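You operate a simulated robot arm through the tools that you are given. There is no shell and no other tool.

You are at the controls of a simulated robot arm. One attempt, no reset.

## Task
Colour the label box of cell No. 62 red and pack that cell in the foam box.
Fine: marker back where it lay; lid on the foam box. A coat counts when it lies all over at full strength: go over it till it gets no stronger.

Only the result counts: the job must be done as asked and must still hold three seconds after the hand-in. Knocking over, shifting, dropping, spilling or breaking anything else fails it. A push-on lid holds only when it is set on centred and level and pressed home; a screw cap is set on level and turned clockwise until tight.

## Robot
A 7-joint arm with a two-finger gripper, fixed in place. Base frame: the origin is on the floor under the middle of its stand, x ahead of it, y to its left, z up; the work surface is at about z = 720. Lengths are in mm, angles in rad, forces in N, time in s.
With the tool pointing down near the work surface it reaches from about 300 to 700 mm from the base axis. Its first joint turns from -1.152 to 1.152 rad. Payload 2.45 kg.
The TCP is the grasp point between the finger pads, 26 mm short of the fingertips. In the tool frame z runs along the fingers and y along their closing line. The gripper opens to 96 mm; its body begins 69 mm behind the TCP.
Orientation is that of the tool frame in the base frame, as a unit quaternion [x, y, z, w]. With the fingers straight down and closing along the base's y, the tool's x points along the base's -x, its y along +y and its z along -z.

## Interface
- The arm moves only by the tool play_rows. Its argument "targets" is text: rows parted by semicolons, each of 7 numbers parted by spaces: the shift along the tool's x, y, z in mm, then the turn, a rotation vector about the tool's x, y, z in rad, then the gripper command, from -1 (fully open) to 1 (shut), values between in proportion. In form: tx ty tz ax ay az fingers; .... A call has 1 to 20 rows; each row is the pose to reach, as a shift and turn from the pose commanded when the call began, along the tool's axes at that moment. A row lasts 0.2 s, in which the tool goes at most 50 mm and 0.15 rad; a call with a longer step from one row to the next is refused whole, and so is a gripper value outside its range. Where a pose cannot be reached the arm comes as near as it can. A force on the tool above 40 N (or 10 N above the force at the start of the call, whichever is more), or a blocked arm, ends the call early, and 0.2 s more pass. Each finger travels about 50 mm/s and halts on what it meets, pressing with about 41 N; the grip force reading is that of the motor and also rises with nothing between the fingers. The clock runs only during rows and for 0.2 s after the last one: add rows that repeat a pose to give the fingers time. It gives the time, the measured TCP pose, the force on the tool (base axes), the opening and the grip force at its end, in the units of the frame above (readings bear some noise), with the torque about the TCP (base axes, N m) and any sound that the robot's microphone picked up, and new pictures: "views" is both (left out), scene, wrist or none.
- Cameras (640 x 400 px; columns grow to the right, rows downward): "scene" is fixed at [169.6, -402.5, 1412.6]; the picture's right is [0.70, -0.72, 0.00], its down [-0.48, -0.47, -0.74] and it looks along [0.53, 0.52, -0.67] (base axes); focal length 272 px, centre (320, 200). "wrist" rides on the gripper at [82, 3, -98] in the tool frame; the picture's right is [-0.04, 1.00, 0.00], its down [-0.73, -0.03, -0.68] and it looks along [-0.68, -0.03, 0.73] (tool axes); focal length 256 px, centre (320, 200). There is no depth. A picture from a camera that has moved, and an enlarged one, comes with that camera's place and axes in the base frame and with its lens.
- enlarge(camera, box): a new picture of the part [left, top, right, bottom] of that camera's present view, enlarged. The clock stands still meanwhile.
- hand_in(): hands the job in; it is judged then, once.

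Nothing tells you positions but the pictures and the camera data. Unless the task says otherwise, let go and move clear before handing in.

The tools are called after "Call:" as a command line: name --argument value ..., lists and objects as JSON in quotes. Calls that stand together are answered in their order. play_rows: Moves the arm, as the interface text tells. Its arguments: {"type":"object","properties":{"targets":{"type":"string"},"views":{"type":"string","enum":["both","scene","wrist","none"]}},"required":["targets"]} The other tools are called the same way: enlarge (camera, box) takes an enlarged picture of a part of a camera's view; hand_in () hands the job in.

At the start:

```text
time_s: 0.0
position: [441.0, 223.2, 1185.8]
ee_rot: [0.0, 1.0, 0.001, 0.0]
wrist_force: [-0.4, 1.0, -0.7]
torque: [0.02, 0.03, 0.0]
finger_gap: 96.3
grip_force: 0.1
```

scene: 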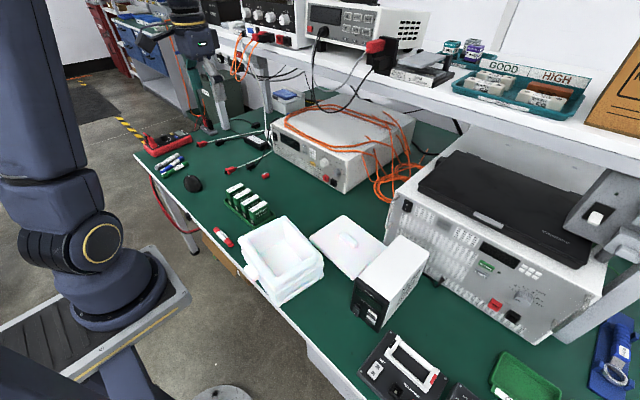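
wrist: 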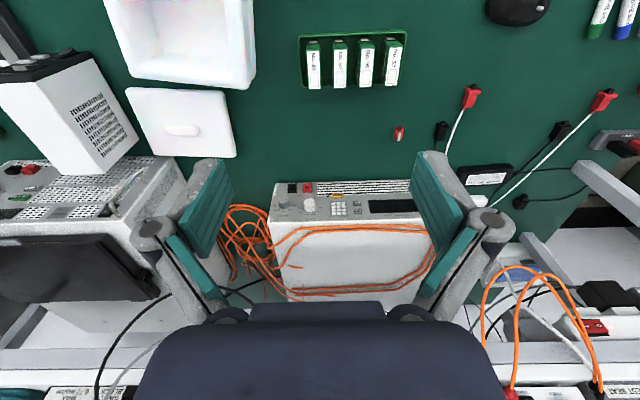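

I see a foam box with its lid beside it, a green rack of four cells, and a red marker near the table's front edge. I'll take enlarged looks before moving.

Call:
enlarge --camera "scene" --box '[190, 170, 290, 250]'

Call:
enlarge --camera "wrist" --box '[280, 20, 430, 110]'

Call:
enlarge --camera "scene" --box '[140, 120, 300, 220]'

Call:
enlarge --camera "scene" --box '[200, 190, 440, 340]'

```text
5.00 times, centred on (240, 210) of scene
camera zoom: at [169.6, -402.5, 1412.6], right [0.7, -0.72, 0.0], down [-0.48, -0.47, -0.74], along [0.53, 0.52, -0.67], focal length 1361 px, centre (720, 150)
```

zoom: 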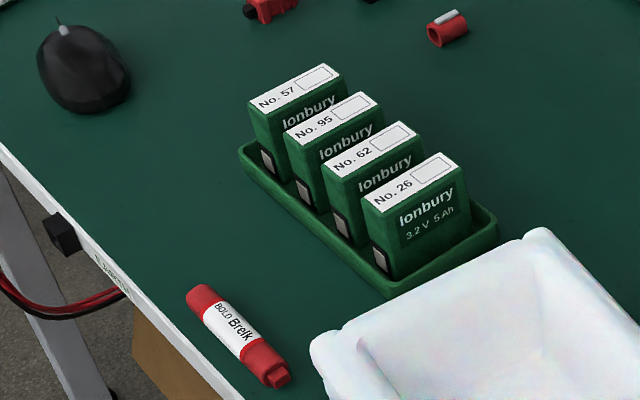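

```text
4.27 times, centred on (355, 65) of wrist
camera zoom: at [358.7, 225.9, 1282.9], right [0.04, 1.0, 0.0], down [0.73, -0.03, 0.68], along [0.68, -0.03, -0.73], focal length 1092 px, centre (171, 776)
```

zoom: 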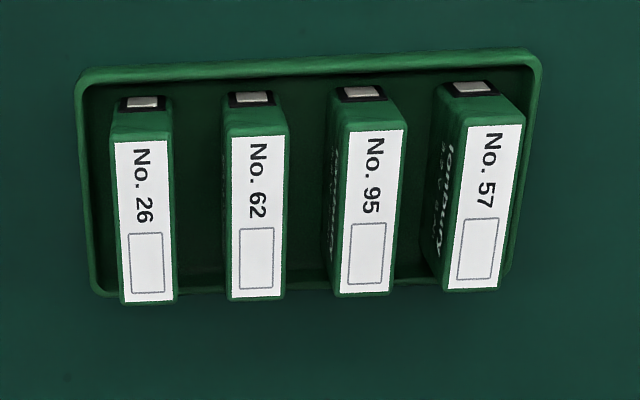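

```text
4.00 times, centred on (220, 170) of scene
camera zoom: at [169.6, -402.5, 1412.6], right [0.7, -0.72, 0.0], down [-0.48, -0.47, -0.74], along [0.53, 0.52, -0.67], focal length 1089 px, centre (720, 320)
```

zoom: 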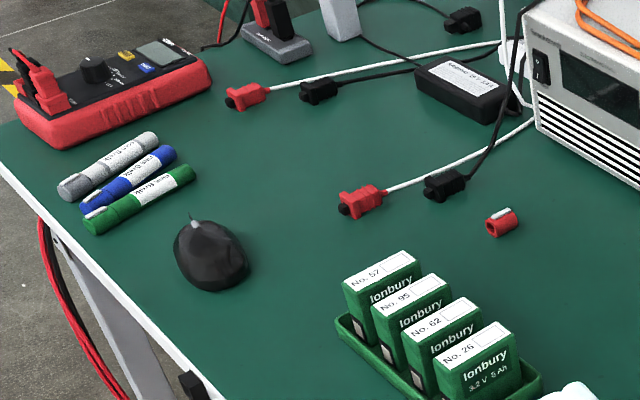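

```text
2.67 times, centred on (320, 265) of scene
camera zoom: at [169.6, -402.5, 1412.6], right [0.7, -0.72, 0.0], down [-0.48, -0.47, -0.74], along [0.53, 0.52, -0.67], focal length 726 px, centre (320, 27)
```

zoom: 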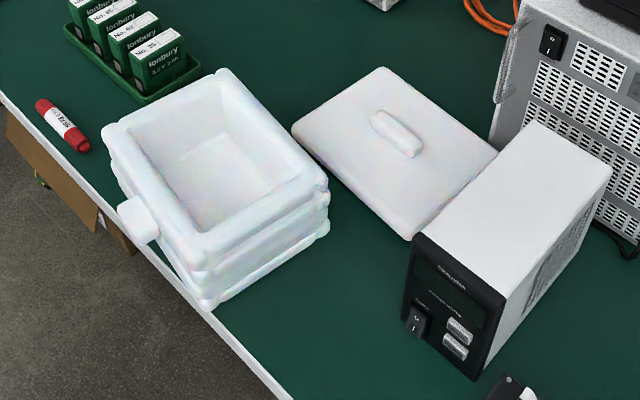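

The marker lies uncapped along y at about (362, 226), tip towards -y. Cell 62 stands at about (500, 256), with its top near z 785. The foam box is at about (420, -5) and the lid at about (620, -80). I'll move over the box for a better look.

Call:
play_rows --targets "10 -40 23 0 0 0 -1; 20 -80 46 0 0 0 -1; 30 -120 70 0 0 0 -1; 40 -160 95 0 0 0 -1; 50 -195 118 0 0 0 -1; 59 -223 136 0 0 0 -1; 59 -223 136 0 0 0 -1"

```text
time_s: 1.6
position: [381.6, -0.4, 1049.3]
ee_rot: [-0.001, 1.0, 0.0, 0.0]
wrist_force: [-0.4, 1.5, -0.8]
torque: [0.01, 0.04, 0.03]
finger_gap: 96.0
grip_force: 0.0
camera wrist: at [299.1, 2.4, 1146.9], right [0.04, 1.0, 0.0], down [0.73, -0.03, 0.68], along [0.68, -0.03, -0.73], focal length 256 px, centre (320, 200)
```

scene: 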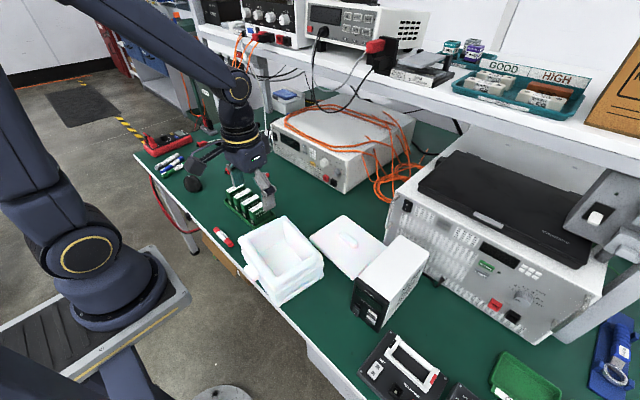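
wrist: 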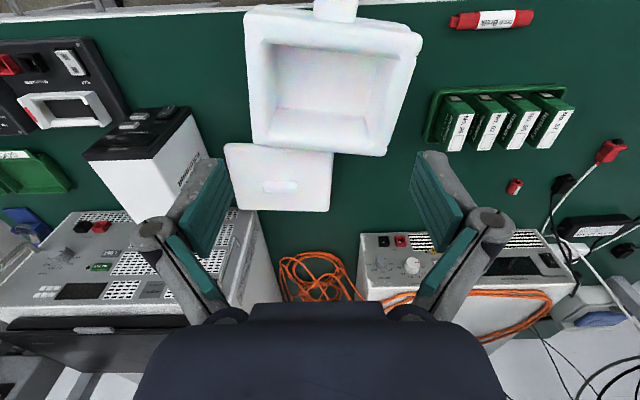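

Call:
enlarge --camera "wrist" --box '[220, 0, 440, 137]'

Call:
enlarge --camera "wrist" --box '[200, 120, 360, 220]'

Call:
enlarge --camera "wrist" --box '[420, 0, 580, 160]'

Call:
enlarge --camera "scene" --box '[230, 200, 350, 310]'

```text
2.91 times, centred on (330, 68) of wrist
camera zoom: at [299.1, 2.4, 1146.9], right [0.04, 1.0, 0.0], down [0.73, -0.03, 0.68], along [0.68, -0.03, -0.73], focal length 745 px, centre (291, 582)
```

zoom: 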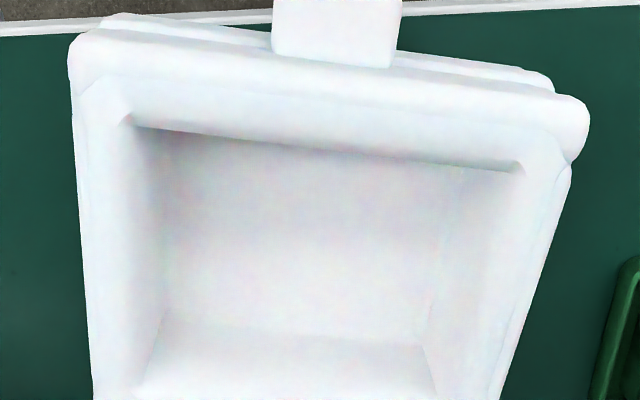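

```text
4.00 times, centred on (280, 170) of wrist
camera zoom: at [299.1, 2.4, 1146.9], right [0.04, 1.0, 0.0], down [0.73, -0.03, 0.68], along [0.68, -0.03, -0.73], focal length 1024 px, centre (480, 320)
```

zoom: 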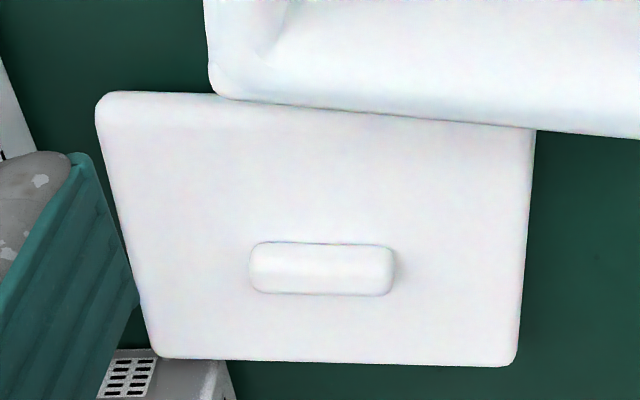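

```text
2.50 times, centred on (500, 80) of wrist
camera zoom: at [299.1, 2.4, 1146.9], right [0.04, 1.0, 0.0], down [0.73, -0.03, 0.68], along [0.68, -0.03, -0.73], focal length 640 px, centre (-130, 500)
```

zoom: 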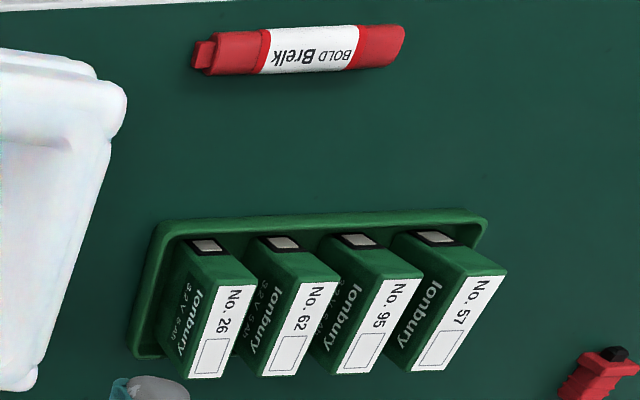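

```text
3.64 times, centred on (290, 255) of scene
camera zoom: at [169.5, -402.5, 1412.6], right [0.7, -0.72, 0.0], down [-0.48, -0.47, -0.74], along [0.53, 0.52, -0.67], focal length 990 px, centre (429, 0)
```

zoom: 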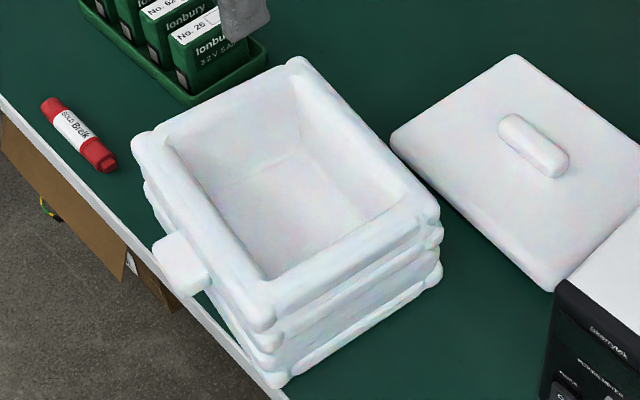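

The box is a rimmed white foam box with a front tab. The marker lies at about (366, 231) along y, tip at y≈176. I'll move above the marker, turning the gripper 90° so it closes across it.

Call:
play_rows --targets "1.3 20 14 0 0 -0.1309 -1; 2.6 40 28 0 0 -0.2618 -1; 3.9 60 42 0 0 -0.3927 -1; 5.2 80 56 0 0 -0.5236 -1; 6.5 100 70 0 0 -0.6545 -1; 7.8 120 84 0 0 -0.7854 -1; 9.1 140 98 0 0 -0.9163 -1; 10.4 160 112 0 0 -1.0472 -1; 11.7 180 126 0 0 -1.1781 -1; 13 200 140 0 0 -1.309 -1; 14.3 220 155 0 0 -1.4399 -1; 15.6 240.4 169 0 0 -1.5708 -1; 15.6 240.4 169 0 0 -1.5708 -1"

```text
time_s: 4.4
position: [366.5, 242.1, 879.9]
ee_rot: [0.708, -0.706, 0.0, 0.001]
wrist_force: [-0.4, 0.3, 0.4]
torque: [0.02, -0.03, 0.01]
finger_gap: 96.0
grip_force: 0.0
camera wrist: at [362.8, 160.3, 976.6], right [-1.0, 0.04, 0.0], down [0.03, 0.73, 0.68], along [0.03, 0.68, -0.73], focal length 256 px, centre (320, 200)
```

scene: 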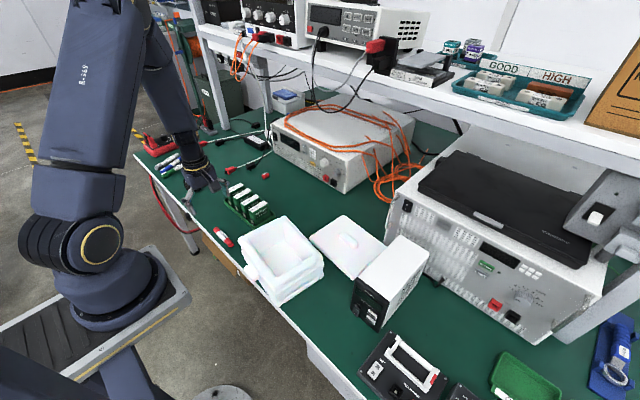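
wrist: 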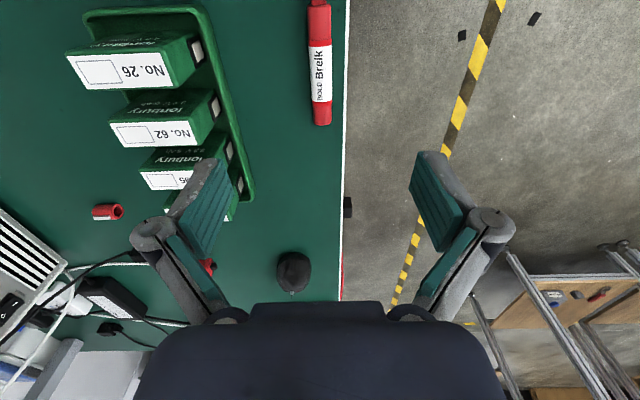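

Call:
enlarge --camera "wrist" --box '[240, 0, 400, 140]'

Call:
enlarge --camera "wrist" --box '[50, 0, 260, 220]'

Call:
enlarge --camera "scene" --box '[200, 220, 250, 255]'

```text
2.86 times, centred on (320, 70) of wrist
camera zoom: at [362.8, 160.3, 976.6], right [-1.0, 0.04, 0.0], down [0.03, 0.73, 0.68], along [0.03, 0.68, -0.73], focal length 731 px, centre (320, 571)
```

zoom: 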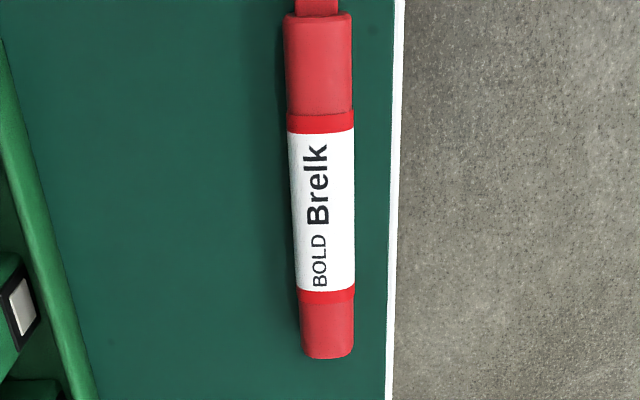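

```text
1.82 times, centred on (155, 110) of wrist
camera zoom: at [362.8, 160.3, 976.6], right [-1.0, 0.04, 0.0], down [0.03, 0.73, 0.68], along [0.03, 0.68, -0.73], focal length 465 px, centre (620, 364)
```

zoom: 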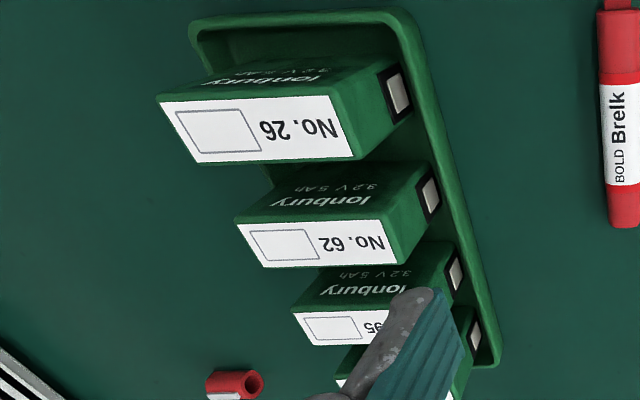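

```text
11.43 times, centred on (225, 238) of scene
camera zoom: at [169.6, -402.5, 1412.6], right [0.7, -0.72, 0.0], down [-0.48, -0.47, -0.74], along [0.53, 0.52, -0.67], focal length 3110 px, centre (1406, -229)
```

zoom: 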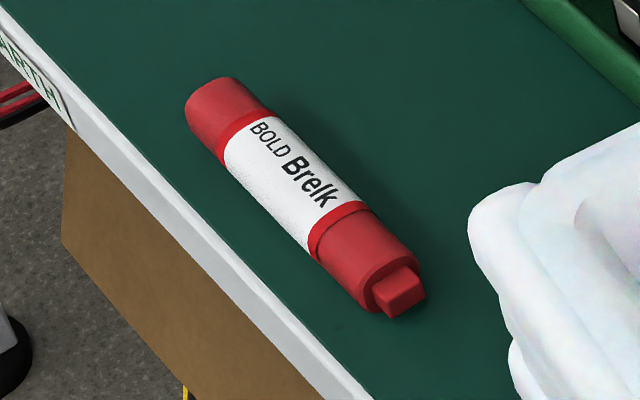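

The marker lies along y at x≈365, y 176–284, about 19 mm thick. I'll half-close the gripper and come down above it.

Call:
play_rows --targets "1 0 30 0 0 0 -0.4; 1 0 60 0 0 0 0; 1 0 90 0 0 0 0; 1 0 90 0 0 0 0; 1 0 90 0 0 0 0"

```text
time_s: 5.6
position: [366.2, 240.8, 790.2]
ee_rot: [-0.707, 0.707, 0.0, 0.0]
wrist_force: [-0.7, 0.3, -0.7]
torque: [0.0, -0.01, -0.03]
finger_gap: 48.0
grip_force: 0.1
camera wrist: at [362.3, 158.5, 887.5], right [-1.0, 0.04, 0.0], down [0.03, 0.73, 0.68], along [0.03, 0.68, -0.73], focal length 256 px, centre (320, 200)
```

scene: 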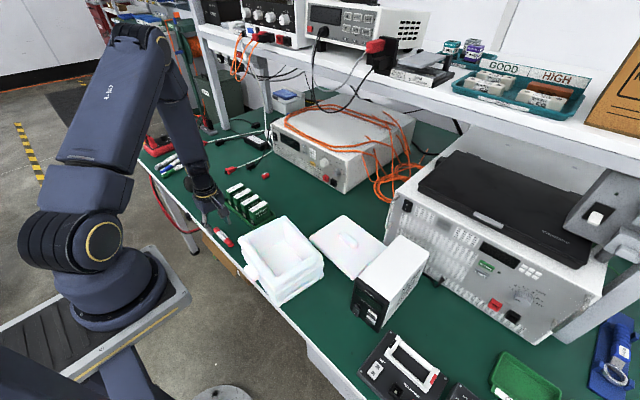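
wrist: 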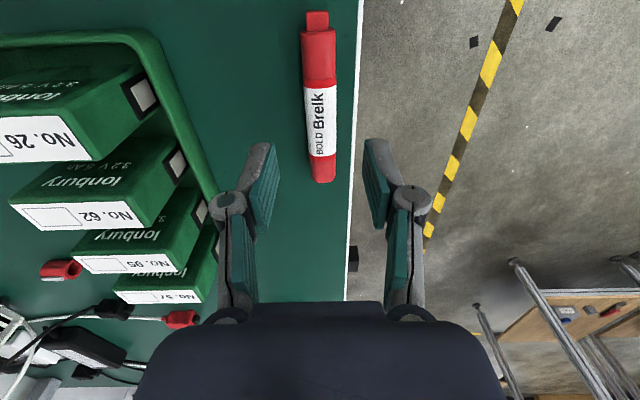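

Call:
enlarge --camera "wrist" --box '[260, 0, 380, 200]'

Call:
enlarge --camera "wrist" --box '[0, 20, 220, 310]'

```text
2.00 times, centred on (320, 100) of wrist
camera zoom: at [362.3, 158.5, 887.5], right [-1.0, 0.04, 0.0], down [0.03, 0.73, 0.68], along [0.03, 0.68, -0.73], focal length 512 px, centre (320, 400)
```

zoom: 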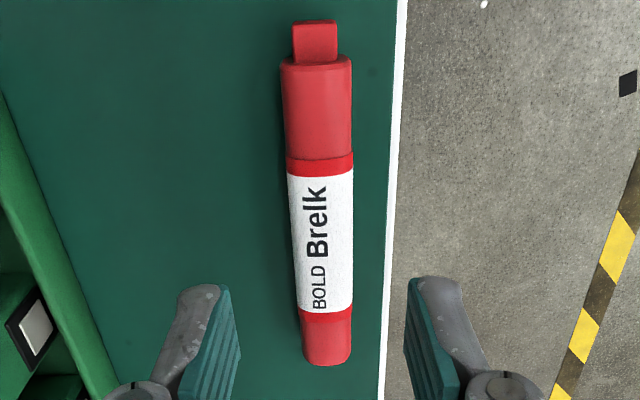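

```text
1.38 times, centred on (110, 165) of wrist
camera zoom: at [362.3, 158.5, 887.5], right [-1.0, 0.04, 0.0], down [0.03, 0.73, 0.68], along [0.03, 0.68, -0.73], focal length 353 px, centre (610, 248)
```

zoom: 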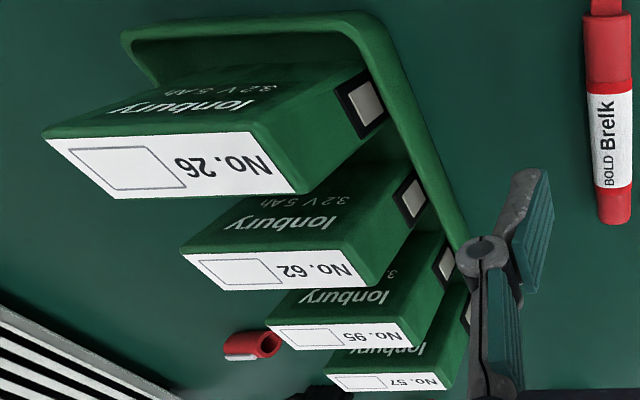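

Call:
play_rows --targets "0 1 15 0 0 0 0; 0 1 30 0 0 0 0; 0 1 36 0 0 0 0; 0 1 40 0 0 0 0; 0 1 40 0 0 0 0"

```text
time_s: 6.8
position: [364.5, 239.0, 749.9]
ee_rot: [-0.706, 0.708, 0.0, 0.0]
wrist_force: [-0.7, -0.7, 0.2]
torque: [0.0, -0.01, -0.02]
finger_gap: 48.1
grip_force: 0.0
camera wrist: at [361.3, 157.7, 847.3], right [-1.0, 0.04, 0.0], down [0.03, 0.73, 0.68], along [0.03, 0.68, -0.73], focal length 256 px, centre (320, 200)
```

scene: 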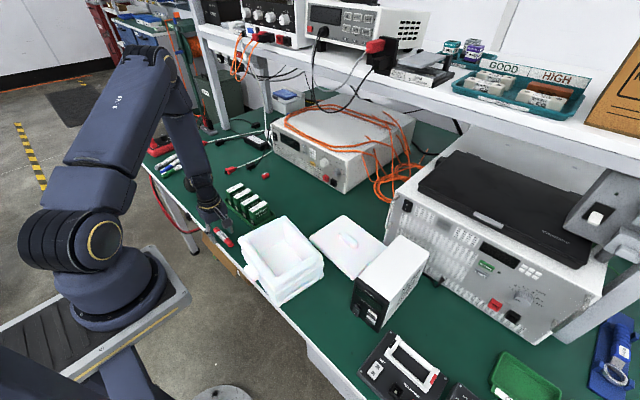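
wrist: 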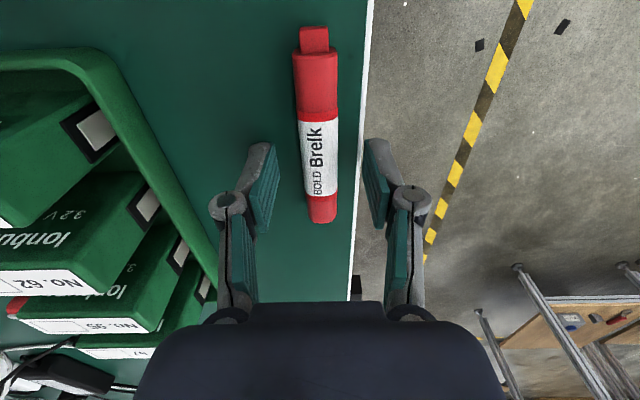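

The fingers straddle the marker just above the table, so I'm closing now.

Call:
play_rows --targets "0 0 0 0 0 0 0.4; 0 0 0 0 0 0 1; 0 0 0 0 0 0 1; 0 0 0 0 0 0 1; 0 0 0 0 0 0 1"

```text
time_s: 8.0
position: [364.9, 238.6, 749.6]
ee_rot: [0.707, -0.707, 0.0, 0.0]
wrist_force: [-0.2, 0.1, 0.2]
torque: [-0.01, 0.0, 0.03]
finger_gap: 17.3
grip_force: 40.7
camera wrist: at [361.2, 157.6, 847.4], right [-1.0, 0.04, 0.0], down [0.03, 0.73, 0.68], along [0.03, 0.68, -0.73], focal length 256 px, centre (320, 200)
```

scene: 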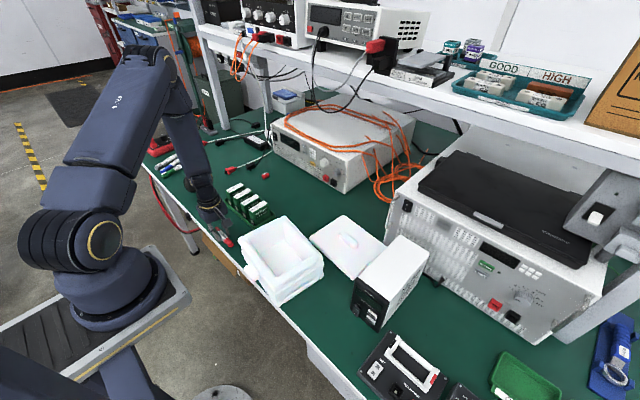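
wrist: 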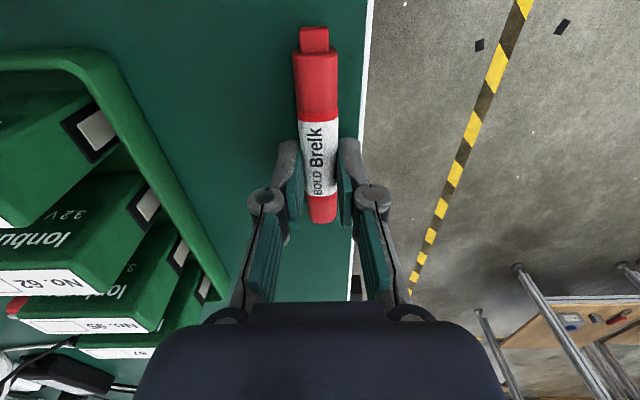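

Gripped at a 17 mm gap. I'm lifting straight up, then yawing back so the tip points toward the base.

Call:
play_rows --targets "0 0 -20 0 0 0 1; 0 0 -50 0 0 0 1; 0 0 -90 0 0 0 1; 0 0 -130 0 0 0 1; 0 0 -150 0 0 0.1428 1; 0 0 -150 0 0 0.2856 1; 0 0 -150 0 0 0.4284 1; 0 0 -150 0 0 0.5712 1; 0 0 -150 0 0 0.714 1; 0 0 -150 0 0 0.8568 1; 0 0 -150 0 0 0.9996 1; 0 0 -150 0 0 1.1424 1; 0 0 -150 0 0 1.2852 1; 0 0 -150 0 0 1.428 1; 0 0 -150 0 0 1.5708 1; 0 0 -150 0 0 1.5708 1"

```text
time_s: 11.4
position: [365.9, 239.0, 899.6]
ee_rot: [0.001, 1.0, 0.0, 0.0]
wrist_force: [0.2, 0.8, -0.9]
torque: [0.02, -0.04, -0.01]
finger_gap: 17.1
grip_force: 41.3
camera wrist: at [283.6, 242.7, 997.3], right [0.04, 1.0, 0.0], down [0.73, -0.03, 0.68], along [0.68, -0.03, -0.73], focal length 256 px, centre (320, 200)
```

scene: 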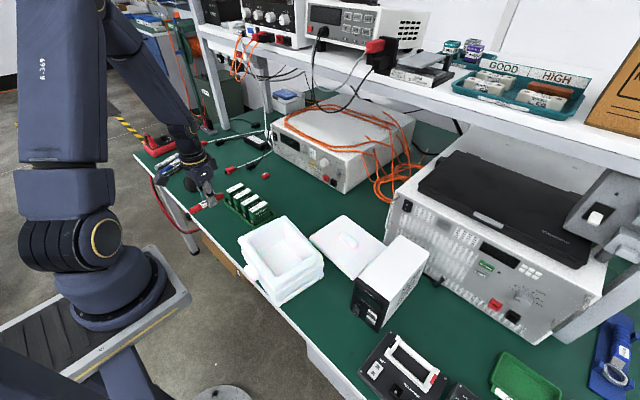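
wrist: 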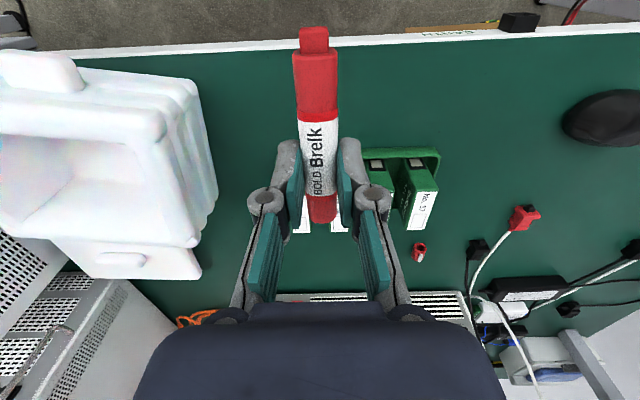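

Call:
enlarge --camera "wrist" --box '[270, 15, 360, 75]'

Call:
enlarge --camera "scene" --box '[180, 150, 280, 230]'

```text
6.67 times, centred on (315, 45) of wrist
camera zoom: at [283.6, 242.7, 997.3], right [0.04, 1.0, 0.0], down [0.73, -0.03, 0.68], along [0.68, -0.03, -0.73], focal length 1707 px, centre (353, 1233)
```

zoom: 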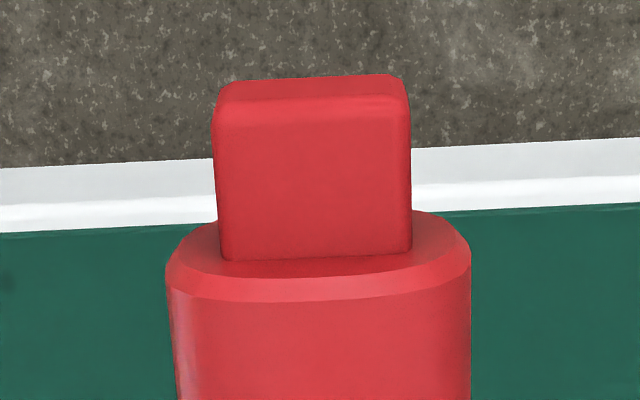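

```text
5.00 times, centred on (230, 190) of scene
camera zoom: at [169.6, -402.5, 1412.6], right [0.7, -0.72, 0.0], down [-0.48, -0.47, -0.74], along [0.53, 0.52, -0.67], focal length 1361 px, centre (770, 250)
```

zoom: 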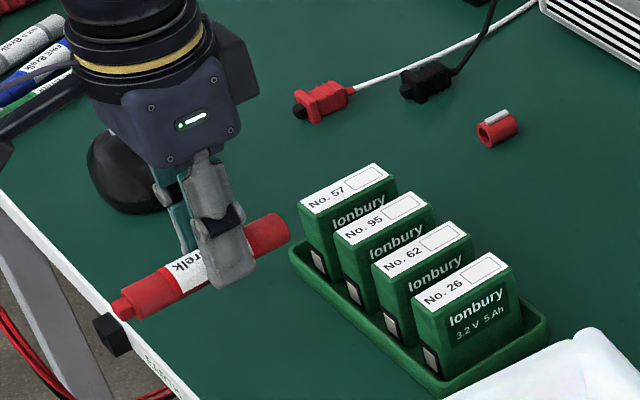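

The nib is a rounded block about 11 mm wide, and its tip sits roughly (63, 0, 22) in the tool frame. I put the label box of 62 at about (517, 257, 788). I'll pitch the tool forward 60° so the nib points down, and move to hover over it.

Call:
play_rows --targets "-20 2.2 0 0 -0.1496 0 1; -40 4.4 0 0 -0.2992 0 1; -60 6.6 0 0 -0.4488 0 1; -80 8.8 0 0 -0.5984 0 1; -100 11 0 0 -0.748 0 1; -120 13.2 0 0 -0.8976 0 1; -140 15.4 0 0 -1.0472 0 1; -162 17.4 0 0 -1.0472 0 1; -162 17.4 0 0 -1.0472 0 1"

```text
time_s: 13.4
position: [527.8, 257.9, 901.1]
ee_rot: [0.001, 0.866, -0.001, 0.5]
wrist_force: [0.3, 0.2, -0.4]
torque: [0.0, -0.02, -0.02]
finger_gap: 17.5
grip_force: 40.6
out of reach, approached as far as the arm can: row 3, 4
camera wrist: at [401.6, 260.8, 878.7], right [0.02, 1.0, 0.04], down [-0.22, -0.03, 0.97], along [0.97, -0.03, 0.22], focal length 256 px, centre (320, 200)
```

scene: 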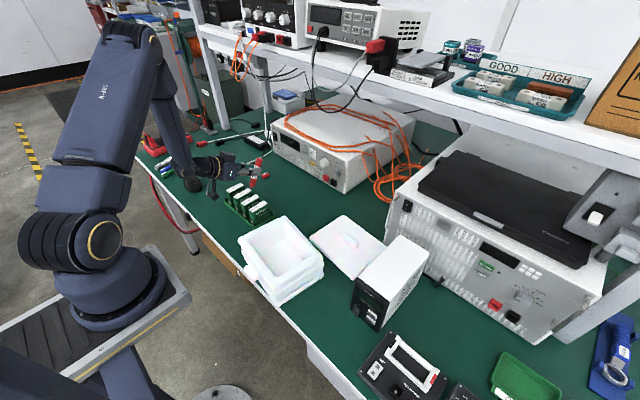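
wrist: 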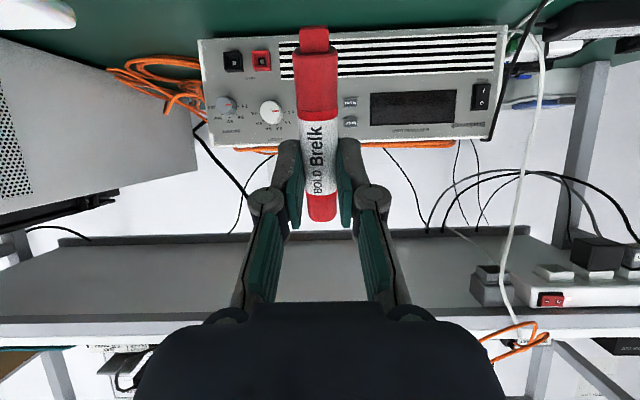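

Call:
enlarge --camera "scene" --box '[215, 150, 285, 220]'

Call:
enlarge --camera "wrist" --box '[260, 0, 380, 75]'

```text
5.71 times, centred on (250, 185) of scene
camera zoom: at [169.6, -402.5, 1412.6], right [0.7, -0.72, 0.0], down [-0.48, -0.47, -0.74], along [0.53, 0.52, -0.67], focal length 1555 px, centre (720, 286)
```

zoom: 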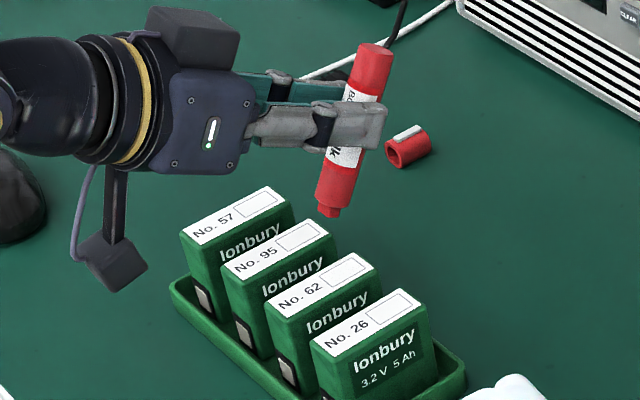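

```text
5.33 times, centred on (320, 38) of wrist
camera zoom: at [401.6, 260.8, 878.7], right [0.02, 1.0, 0.04], down [-0.22, -0.03, 0.97], along [0.97, -0.03, 0.22], focal length 1365 px, centre (320, 1067)
```

zoom: 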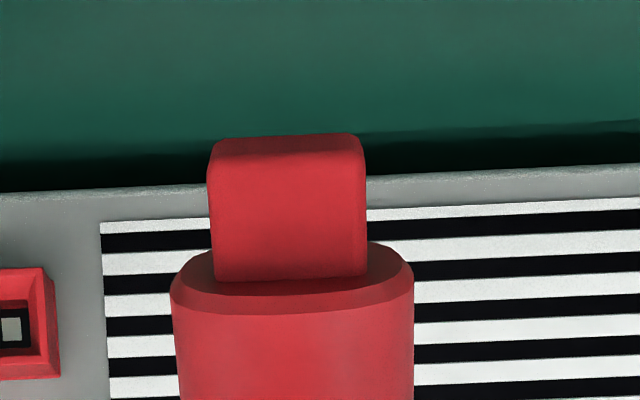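

Call:
enlarge --camera "scene" --box '[238, 176, 270, 196]'

```text
16.00 times, centred on (254, 186) of scene
camera zoom: at [169.6, -402.5, 1412.6], right [0.7, -0.72, 0.0], down [-0.48, -0.47, -0.74], along [0.53, 0.52, -0.67], focal length 4354 px, centre (1376, 424)
```

zoom: 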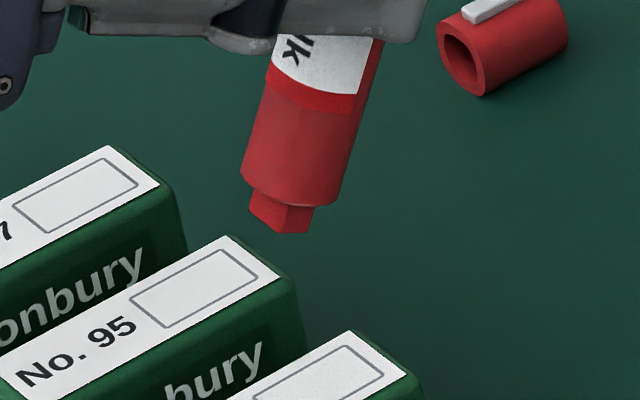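

Call:
play_rows --targets "14 -0.8 6.6 0 0 0 1; 27 -1.5 13.3 0 0 0 1; 27 -1.5 13.3 0 0 0 1"

Call:
enlarge --camera "scene" --box '[234, 182, 274, 207]'

Call:
enlarge --camera "wrist" --box '[260, 0, 380, 75]'

```text
time_s: 14.2
position: [525.7, 255.7, 871.0]
ee_rot: [0.0, 0.866, 0.0, 0.5]
wrist_force: [-0.1, -0.3, -0.1]
torque: [0.01, -0.01, -0.02]
finger_gap: 17.7
grip_force: 41.3
camera wrist: at [397.9, 257.8, 848.5], right [0.02, 1.0, 0.03], down [-0.22, -0.03, 0.97], along [0.97, -0.03, 0.22], focal length 256 px, centre (320, 200)
```

scene: 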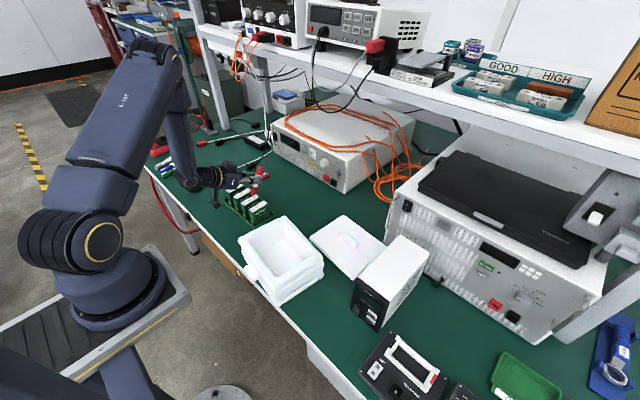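
wrist: 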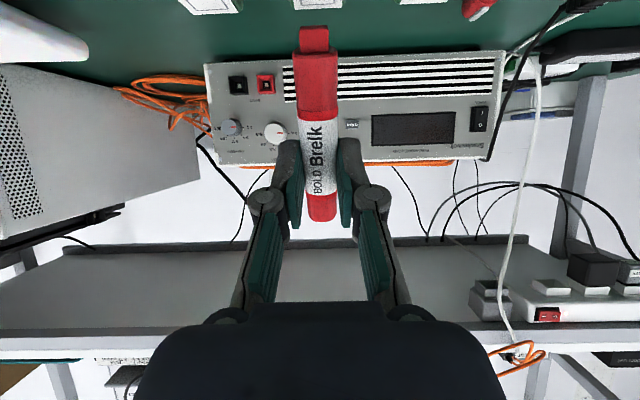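

```text
16.00 times, centred on (254, 194) of scene
camera zoom: at [169.6, -402.5, 1412.6], right [0.7, -0.72, 0.0], down [-0.48, -0.47, -0.74], along [0.53, 0.52, -0.67], focal length 4354 px, centre (1376, 288)
```

zoom: 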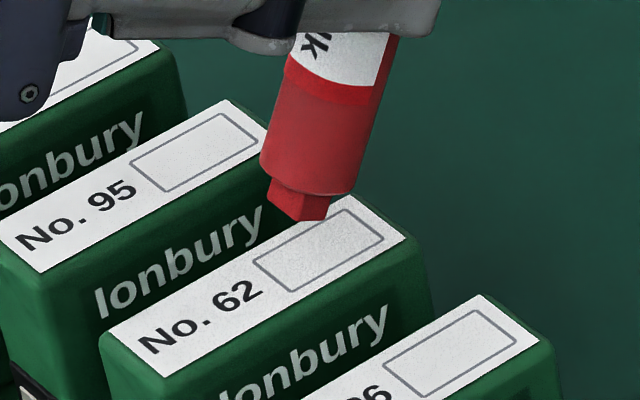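

```text
5.33 times, centred on (320, 38) of wrist
camera zoom: at [397.9, 257.8, 848.5], right [0.02, 1.0, 0.03], down [-0.22, -0.03, 0.97], along [0.97, -0.03, 0.22], focal length 1365 px, centre (320, 1067)
```

zoom: 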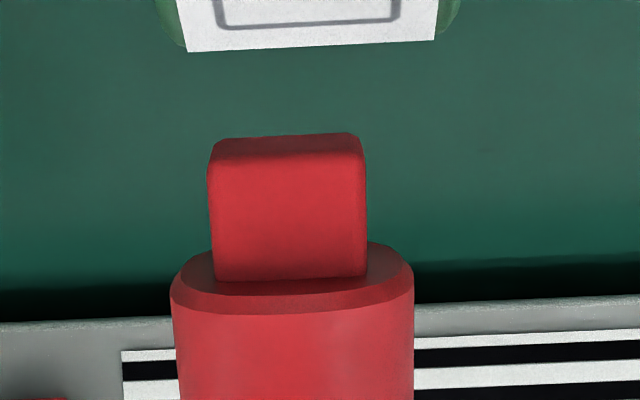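

The wrist zoom shows the nib about 1.8 mm towards -y of the label's midline, and it's roughly mid-box in x. I'll correct y and come down close.

Call:
play_rows --targets "4.33 1.8 2.5 0 0 0 1; 8.66 1.8 5 0 0 0 1; 8.66 1.8 5 0 0 0 1" --views "none"

Call:
enlarge --camera "scene" --box '[234, 182, 274, 207]'

Call:
enlarge --camera "wrist" --box '[260, 0, 380, 75]'

```text
time_s: 15.0
position: [524.6, 257.4, 862.1]
ee_rot: [-0.001, 0.866, 0.0, 0.501]
wrist_force: [0.8, 0.2, -0.9]
torque: [0.02, 0.03, -0.01]
finger_gap: 17.4
grip_force: 40.5
```

```text
16.00 times, centred on (254, 194) of scene
camera zoom: at [169.6, -402.5, 1412.6], right [0.7, -0.72, 0.0], down [-0.48, -0.47, -0.74], along [0.53, 0.52, -0.67], focal length 4354 px, centre (1376, 288)
```

zoom: 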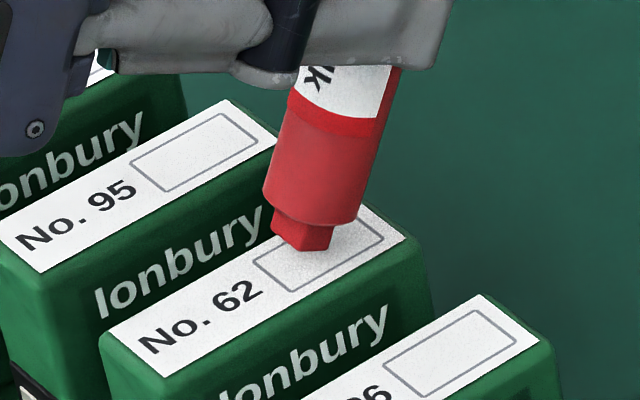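

```text
5.33 times, centred on (320, 38) of wrist
camera zoom: at [398.3, 260.1, 838.4], right [0.02, 1.0, 0.03], down [-0.22, -0.03, 0.97], along [0.97, -0.03, 0.22], focal length 1365 px, centre (320, 1067)
```

zoom: 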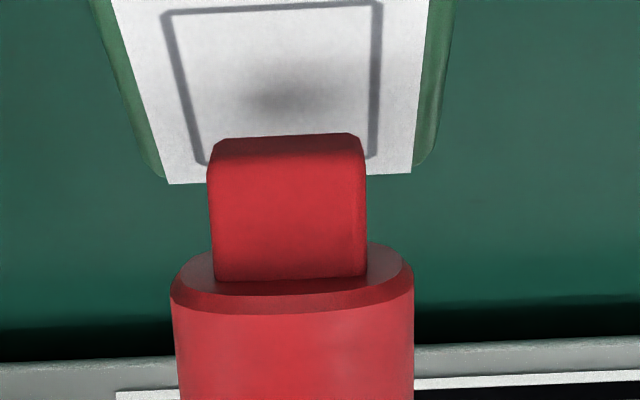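

The nib is centred on the box in y and casting its shadow there. I'm coming down slowly to contact.

Call:
play_rows --targets "0.87 0 0.5 0 0 0 1; 1.73 0 1 0 0 0 1; 1.73 0 1 0 0 0 1" --views "none"

Call:
enlarge --camera "wrist" --box '[260, 0, 380, 75]'

Call:
enlarge --camera "scene" --box '[244, 186, 268, 201]'

```text
time_s: 15.8
position: [524.9, 256.8, 858.3]
ee_rot: [0.0, 0.866, 0.0, 0.5]
wrist_force: [0.7, 0.0, 0.0]
torque: [0.0, -0.03, -0.01]
finger_gap: 17.5
grip_force: 41.2
```

```text
5.33 times, centred on (320, 38) of wrist
camera zoom: at [398.6, 259.9, 836.0], right [0.02, 1.0, 0.03], down [-0.22, -0.03, 0.97], along [0.97, -0.03, 0.22], focal length 1365 px, centre (320, 1067)
```

zoom: 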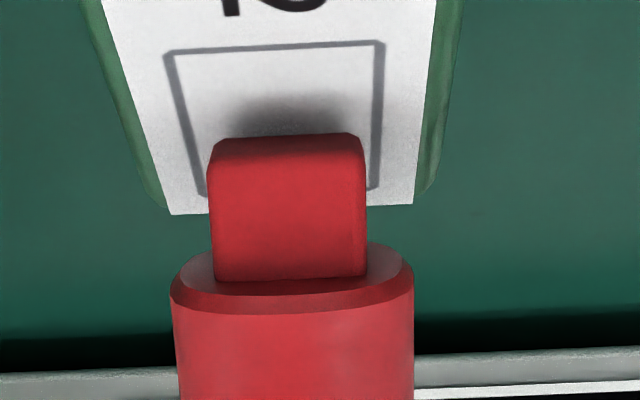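

```text
16.00 times, centred on (256, 194) of scene
camera zoom: at [169.6, -402.5, 1412.6], right [0.7, -0.72, 0.0], down [-0.48, -0.47, -0.74], along [0.53, 0.52, -0.67], focal length 4354 px, centre (1344, 304)
```

zoom: 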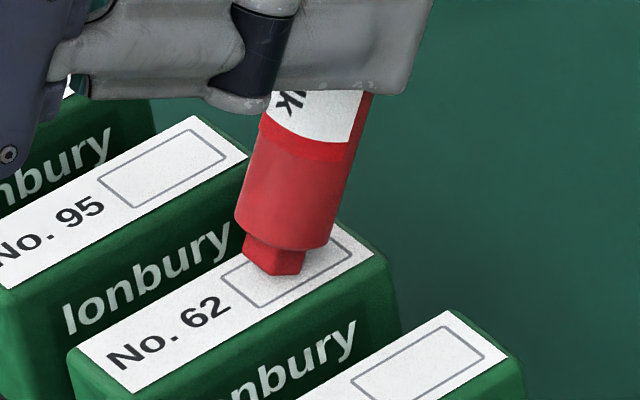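

Call:
play_rows --targets "0.87 0 0.5 0 0 0 1; 0.87 0 0.5 0 0 0 1" --views "none"

Call:
enlarge --camera "wrist" --box '[260, 0, 380, 75]'

```text
time_s: 16.4
position: [524.9, 256.0, 857.6]
ee_rot: [0.001, 0.866, -0.001, 0.501]
wrist_force: [-0.3, -0.6, 2.4]
torque: [-0.03, 0.03, 0.0]
finger_gap: 17.3
grip_force: 41.1
```

```text
5.33 times, centred on (320, 38) of wrist
camera zoom: at [398.3, 260.0, 835.0], right [0.02, 1.0, 0.04], down [-0.22, -0.03, 0.97], along [0.97, -0.03, 0.22], focal length 1365 px, centre (320, 1067)
```

zoom: 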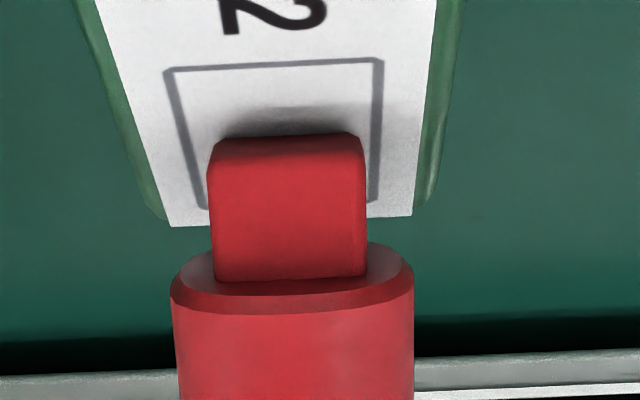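

Call:
play_rows --targets "0.43 0 0.25 0 0 0 1; -1.07 0 2.85 0 0 0 1; -2.57 0 5.45 0 0 0 1; -3.57 0 7.18 0 0 0 1" --views "none"

Call:
enlarge --camera "wrist" --box '[260, 0, 380, 75]'

Call:
enlarge --camera "scene" --box '[244, 186, 268, 201]'

```text
time_s: 17.4
position: [534.1, 257.2, 859.2]
ee_rot: [0.0, 0.865, 0.001, 0.502]
wrist_force: [-5.6, -0.8, 23.0]
torque: [-0.05, 0.63, 0.0]
finger_gap: 17.4
grip_force: 40.8
```

```text
5.33 times, centred on (320, 38) of wrist
camera zoom: at [407.1, 260.3, 835.3], right [0.02, 1.0, 0.04], down [-0.23, -0.03, 0.97], along [0.97, -0.03, 0.22], focal length 1365 px, centre (320, 1067)
```

zoom: 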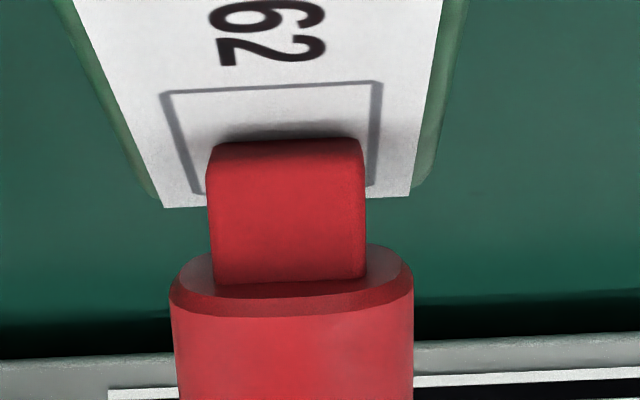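

```text
16.00 times, centred on (256, 194) of scene
camera zoom: at [169.1, -402.7, 1412.6], right [0.7, -0.72, 0.0], down [-0.48, -0.47, -0.74], along [0.53, 0.52, -0.67], focal length 4354 px, centre (1344, 304)
```

zoom: 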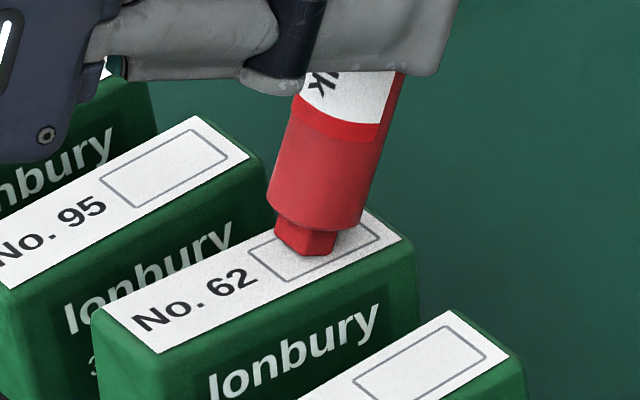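

The press was too hard: the cell didn't slide, it tipped about 0.13 rad forward, carried by the nib, and the force rose to 23 N. I'll run the stroke back slowly so the cell settles flat again, then lift and check.

Call:
play_rows --targets "0.5 0 -0.87 0 0 0 1; 1 0 -1.73 0 0 0 1; 1.5 0 -2.6 0 0 0 1; 2 0 -3.46 0 0 0 1; 2.5 0 -4.33 0 0 0 1; 3 0 -5.2 0 0 0 1; 3.5 0 -6.06 0 0 0 1; 3.8 0 -6.75 0 0 0 1; 3.57 0 -7.18 0 0 0 1" --views "none"

Call:
enlarge --camera "wrist" --box '[260, 0, 380, 75]'

Call:
enlarge --camera "scene" --box '[244, 186, 268, 201]'

```text
time_s: 19.4
position: [523.5, 255.7, 857.1]
ee_rot: [0.0, 0.867, 0.0, 0.498]
wrist_force: [1.1, -0.3, 0.5]
torque: [-0.02, -0.02, 0.02]
finger_gap: 17.5
grip_force: 41.3
```

```text
5.33 times, centred on (320, 38) of wrist
camera zoom: at [397.3, 259.8, 835.0], right [0.02, 1.0, 0.03], down [-0.22, -0.03, 0.98], along [0.98, -0.03, 0.22], focal length 1365 px, centre (320, 1067)
```

zoom: 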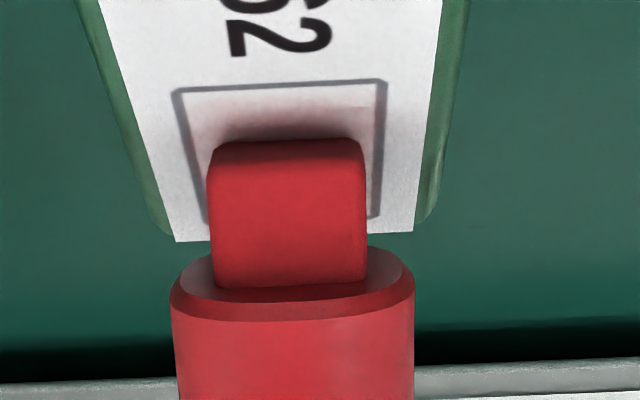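

```text
16.00 times, centred on (256, 194) of scene
camera zoom: at [169.5, -402.5, 1412.6], right [0.7, -0.72, 0.0], down [-0.48, -0.47, -0.74], along [0.53, 0.52, -0.67], focal length 4354 px, centre (1344, 304)
```

zoom: 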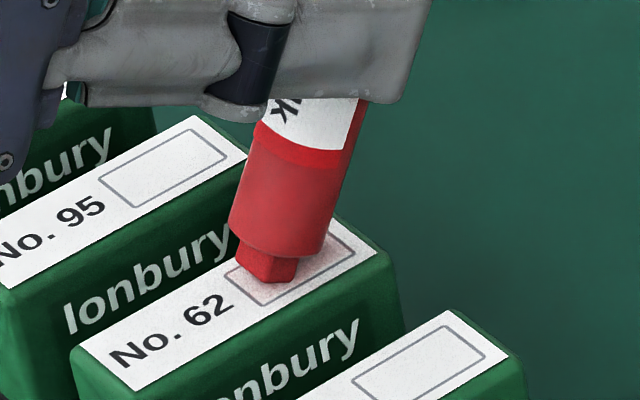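

The cell is flat again and a pink tint is showing in the box. I'll lift slightly to see the paint pattern.

Call:
play_rows --targets "-4.33 0 -2.5 0 0 0 1; -17.3 0 -10 0 0 0 1; -26 0 -15 0 0 0 1; -26 0 -15 0 0 0 1" --views "none"

Call:
enlarge --camera "scene" --box '[246, 188, 262, 198]'

Call:
enlarge --camera "scene" --box '[220, 170, 284, 210]'

```text
time_s: 20.4
position: [523.6, 255.6, 887.0]
ee_rot: [0.001, 0.866, -0.002, 0.5]
wrist_force: [-0.1, -0.2, -0.4]
torque: [0.0, -0.01, 0.0]
finger_gap: 17.7
grip_force: 40.8
```

```text
16.00 times, centred on (254, 193) of scene
camera zoom: at [169.6, -402.5, 1412.6], right [0.7, -0.72, 0.0], down [-0.48, -0.47, -0.74], along [0.53, 0.52, -0.67], focal length 4354 px, centre (1376, 312)
```

zoom: 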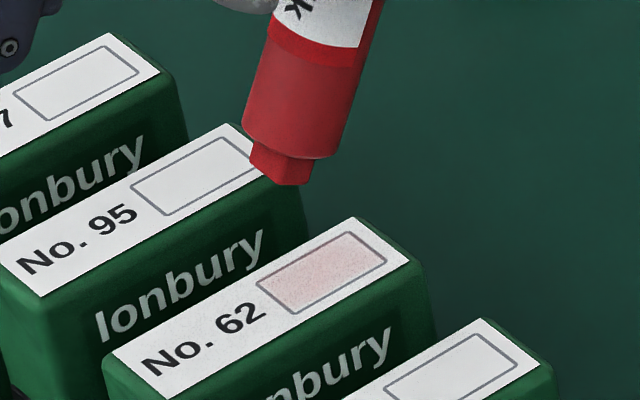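

```text
10.00 times, centred on (252, 190) of scene
camera zoom: at [169.6, -402.5, 1412.6], right [0.7, -0.72, 0.0], down [-0.48, -0.47, -0.74], along [0.53, 0.52, -0.67], focal length 2722 px, centre (1000, 300)
```

zoom: 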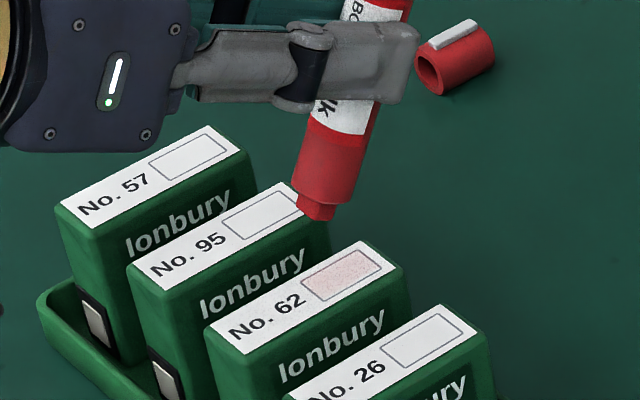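

The tint fills the whole box evenly, so strength builds up with rubbing. From now on I'll use light strokes toward -x only, which can't tip the cell. I'm setting the nib near the far end of the box and checking the contact force first.

Call:
play_rows --targets "8.74 0 14.86 0 0 0 1; 18.27 0 20.36 0 0 0 1; 20.86 0 21.86 0 0 0 1; 21.64 0 22.31 0 0 0 1; 21.64 0 22.31 0 0 0 1" --views "none"

Call:
enlarge --camera "wrist" --box '[260, 0, 380, 75]'

Call:
enlarge --camera "scene" --box '[244, 186, 268, 201]'

```text
time_s: 21.6
position: [534.3, 255.9, 858.7]
ee_rot: [0.0, 0.866, 0.0, 0.499]
wrist_force: [-0.6, 0.7, 0.1]
torque: [0.0, 0.0, -0.01]
finger_gap: 17.7
grip_force: 41.1
```

```text
5.33 times, centred on (320, 38) of wrist
camera zoom: at [407.6, 259.4, 835.4], right [0.02, 1.0, 0.03], down [-0.22, -0.03, 0.97], along [0.97, -0.03, 0.22], focal length 1365 px, centre (320, 1067)
```

zoom: 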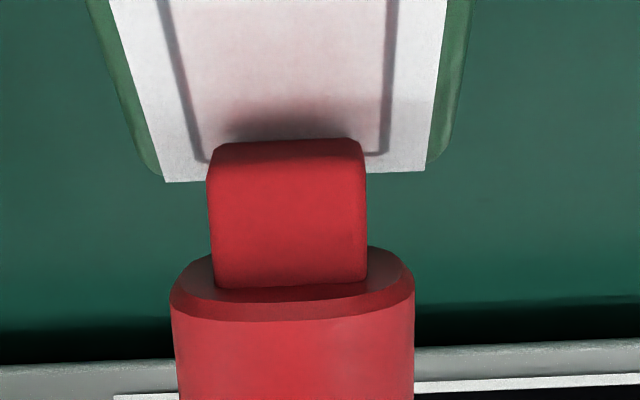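

```text
16.00 times, centred on (256, 194) of scene
camera zoom: at [169.6, -402.5, 1412.6], right [0.7, -0.72, 0.0], down [-0.48, -0.47, -0.74], along [0.53, 0.52, -0.67], focal length 4354 px, centre (1344, 304)
```

zoom: 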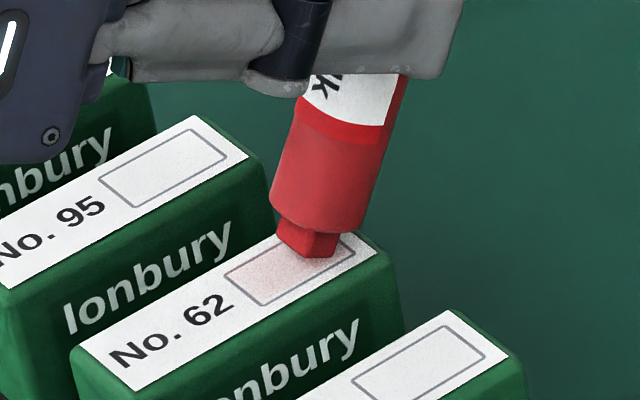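

Call:
play_rows --targets "0 0.7 0 0 0 0 1; 0.43 0.7 0.25 0 0 0 1; 1.43 0.7 -1.48 0 0 0 1; 2.43 0.7 -3.21 0 0 0 1" --views "none"

Call:
enlarge --camera "wrist" --box '[260, 0, 380, 75]'

```text
time_s: 22.6
position: [528.8, 256.0, 857.4]
ee_rot: [0.0, 0.866, 0.0, 0.5]
wrist_force: [0.6, 0.5, -0.2]
torque: [0.01, 0.01, -0.01]
finger_gap: 17.4
grip_force: 41.4
```

```text
5.33 times, centred on (320, 38) of wrist
camera zoom: at [403.0, 260.4, 834.9], right [0.02, 1.0, 0.03], down [-0.22, -0.03, 0.97], along [0.98, -0.03, 0.22], focal length 1365 px, centre (320, 1067)
```

zoom: 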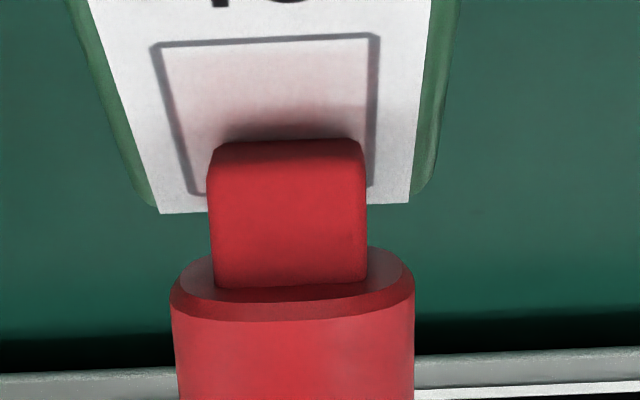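

Call:
play_rows --targets "0.43 -0.3 0.25 0 0 0 1; 0.43 -0.3 0.25 0 0 0 1" --views "none"

```text
time_s: 23.2
position: [529.8, 255.5, 857.7]
ee_rot: [0.002, 0.866, -0.002, 0.501]
wrist_force: [-0.2, -0.4, 2.4]
torque: [0.0, 0.04, 0.01]
finger_gap: 17.4
grip_force: 41.2
```

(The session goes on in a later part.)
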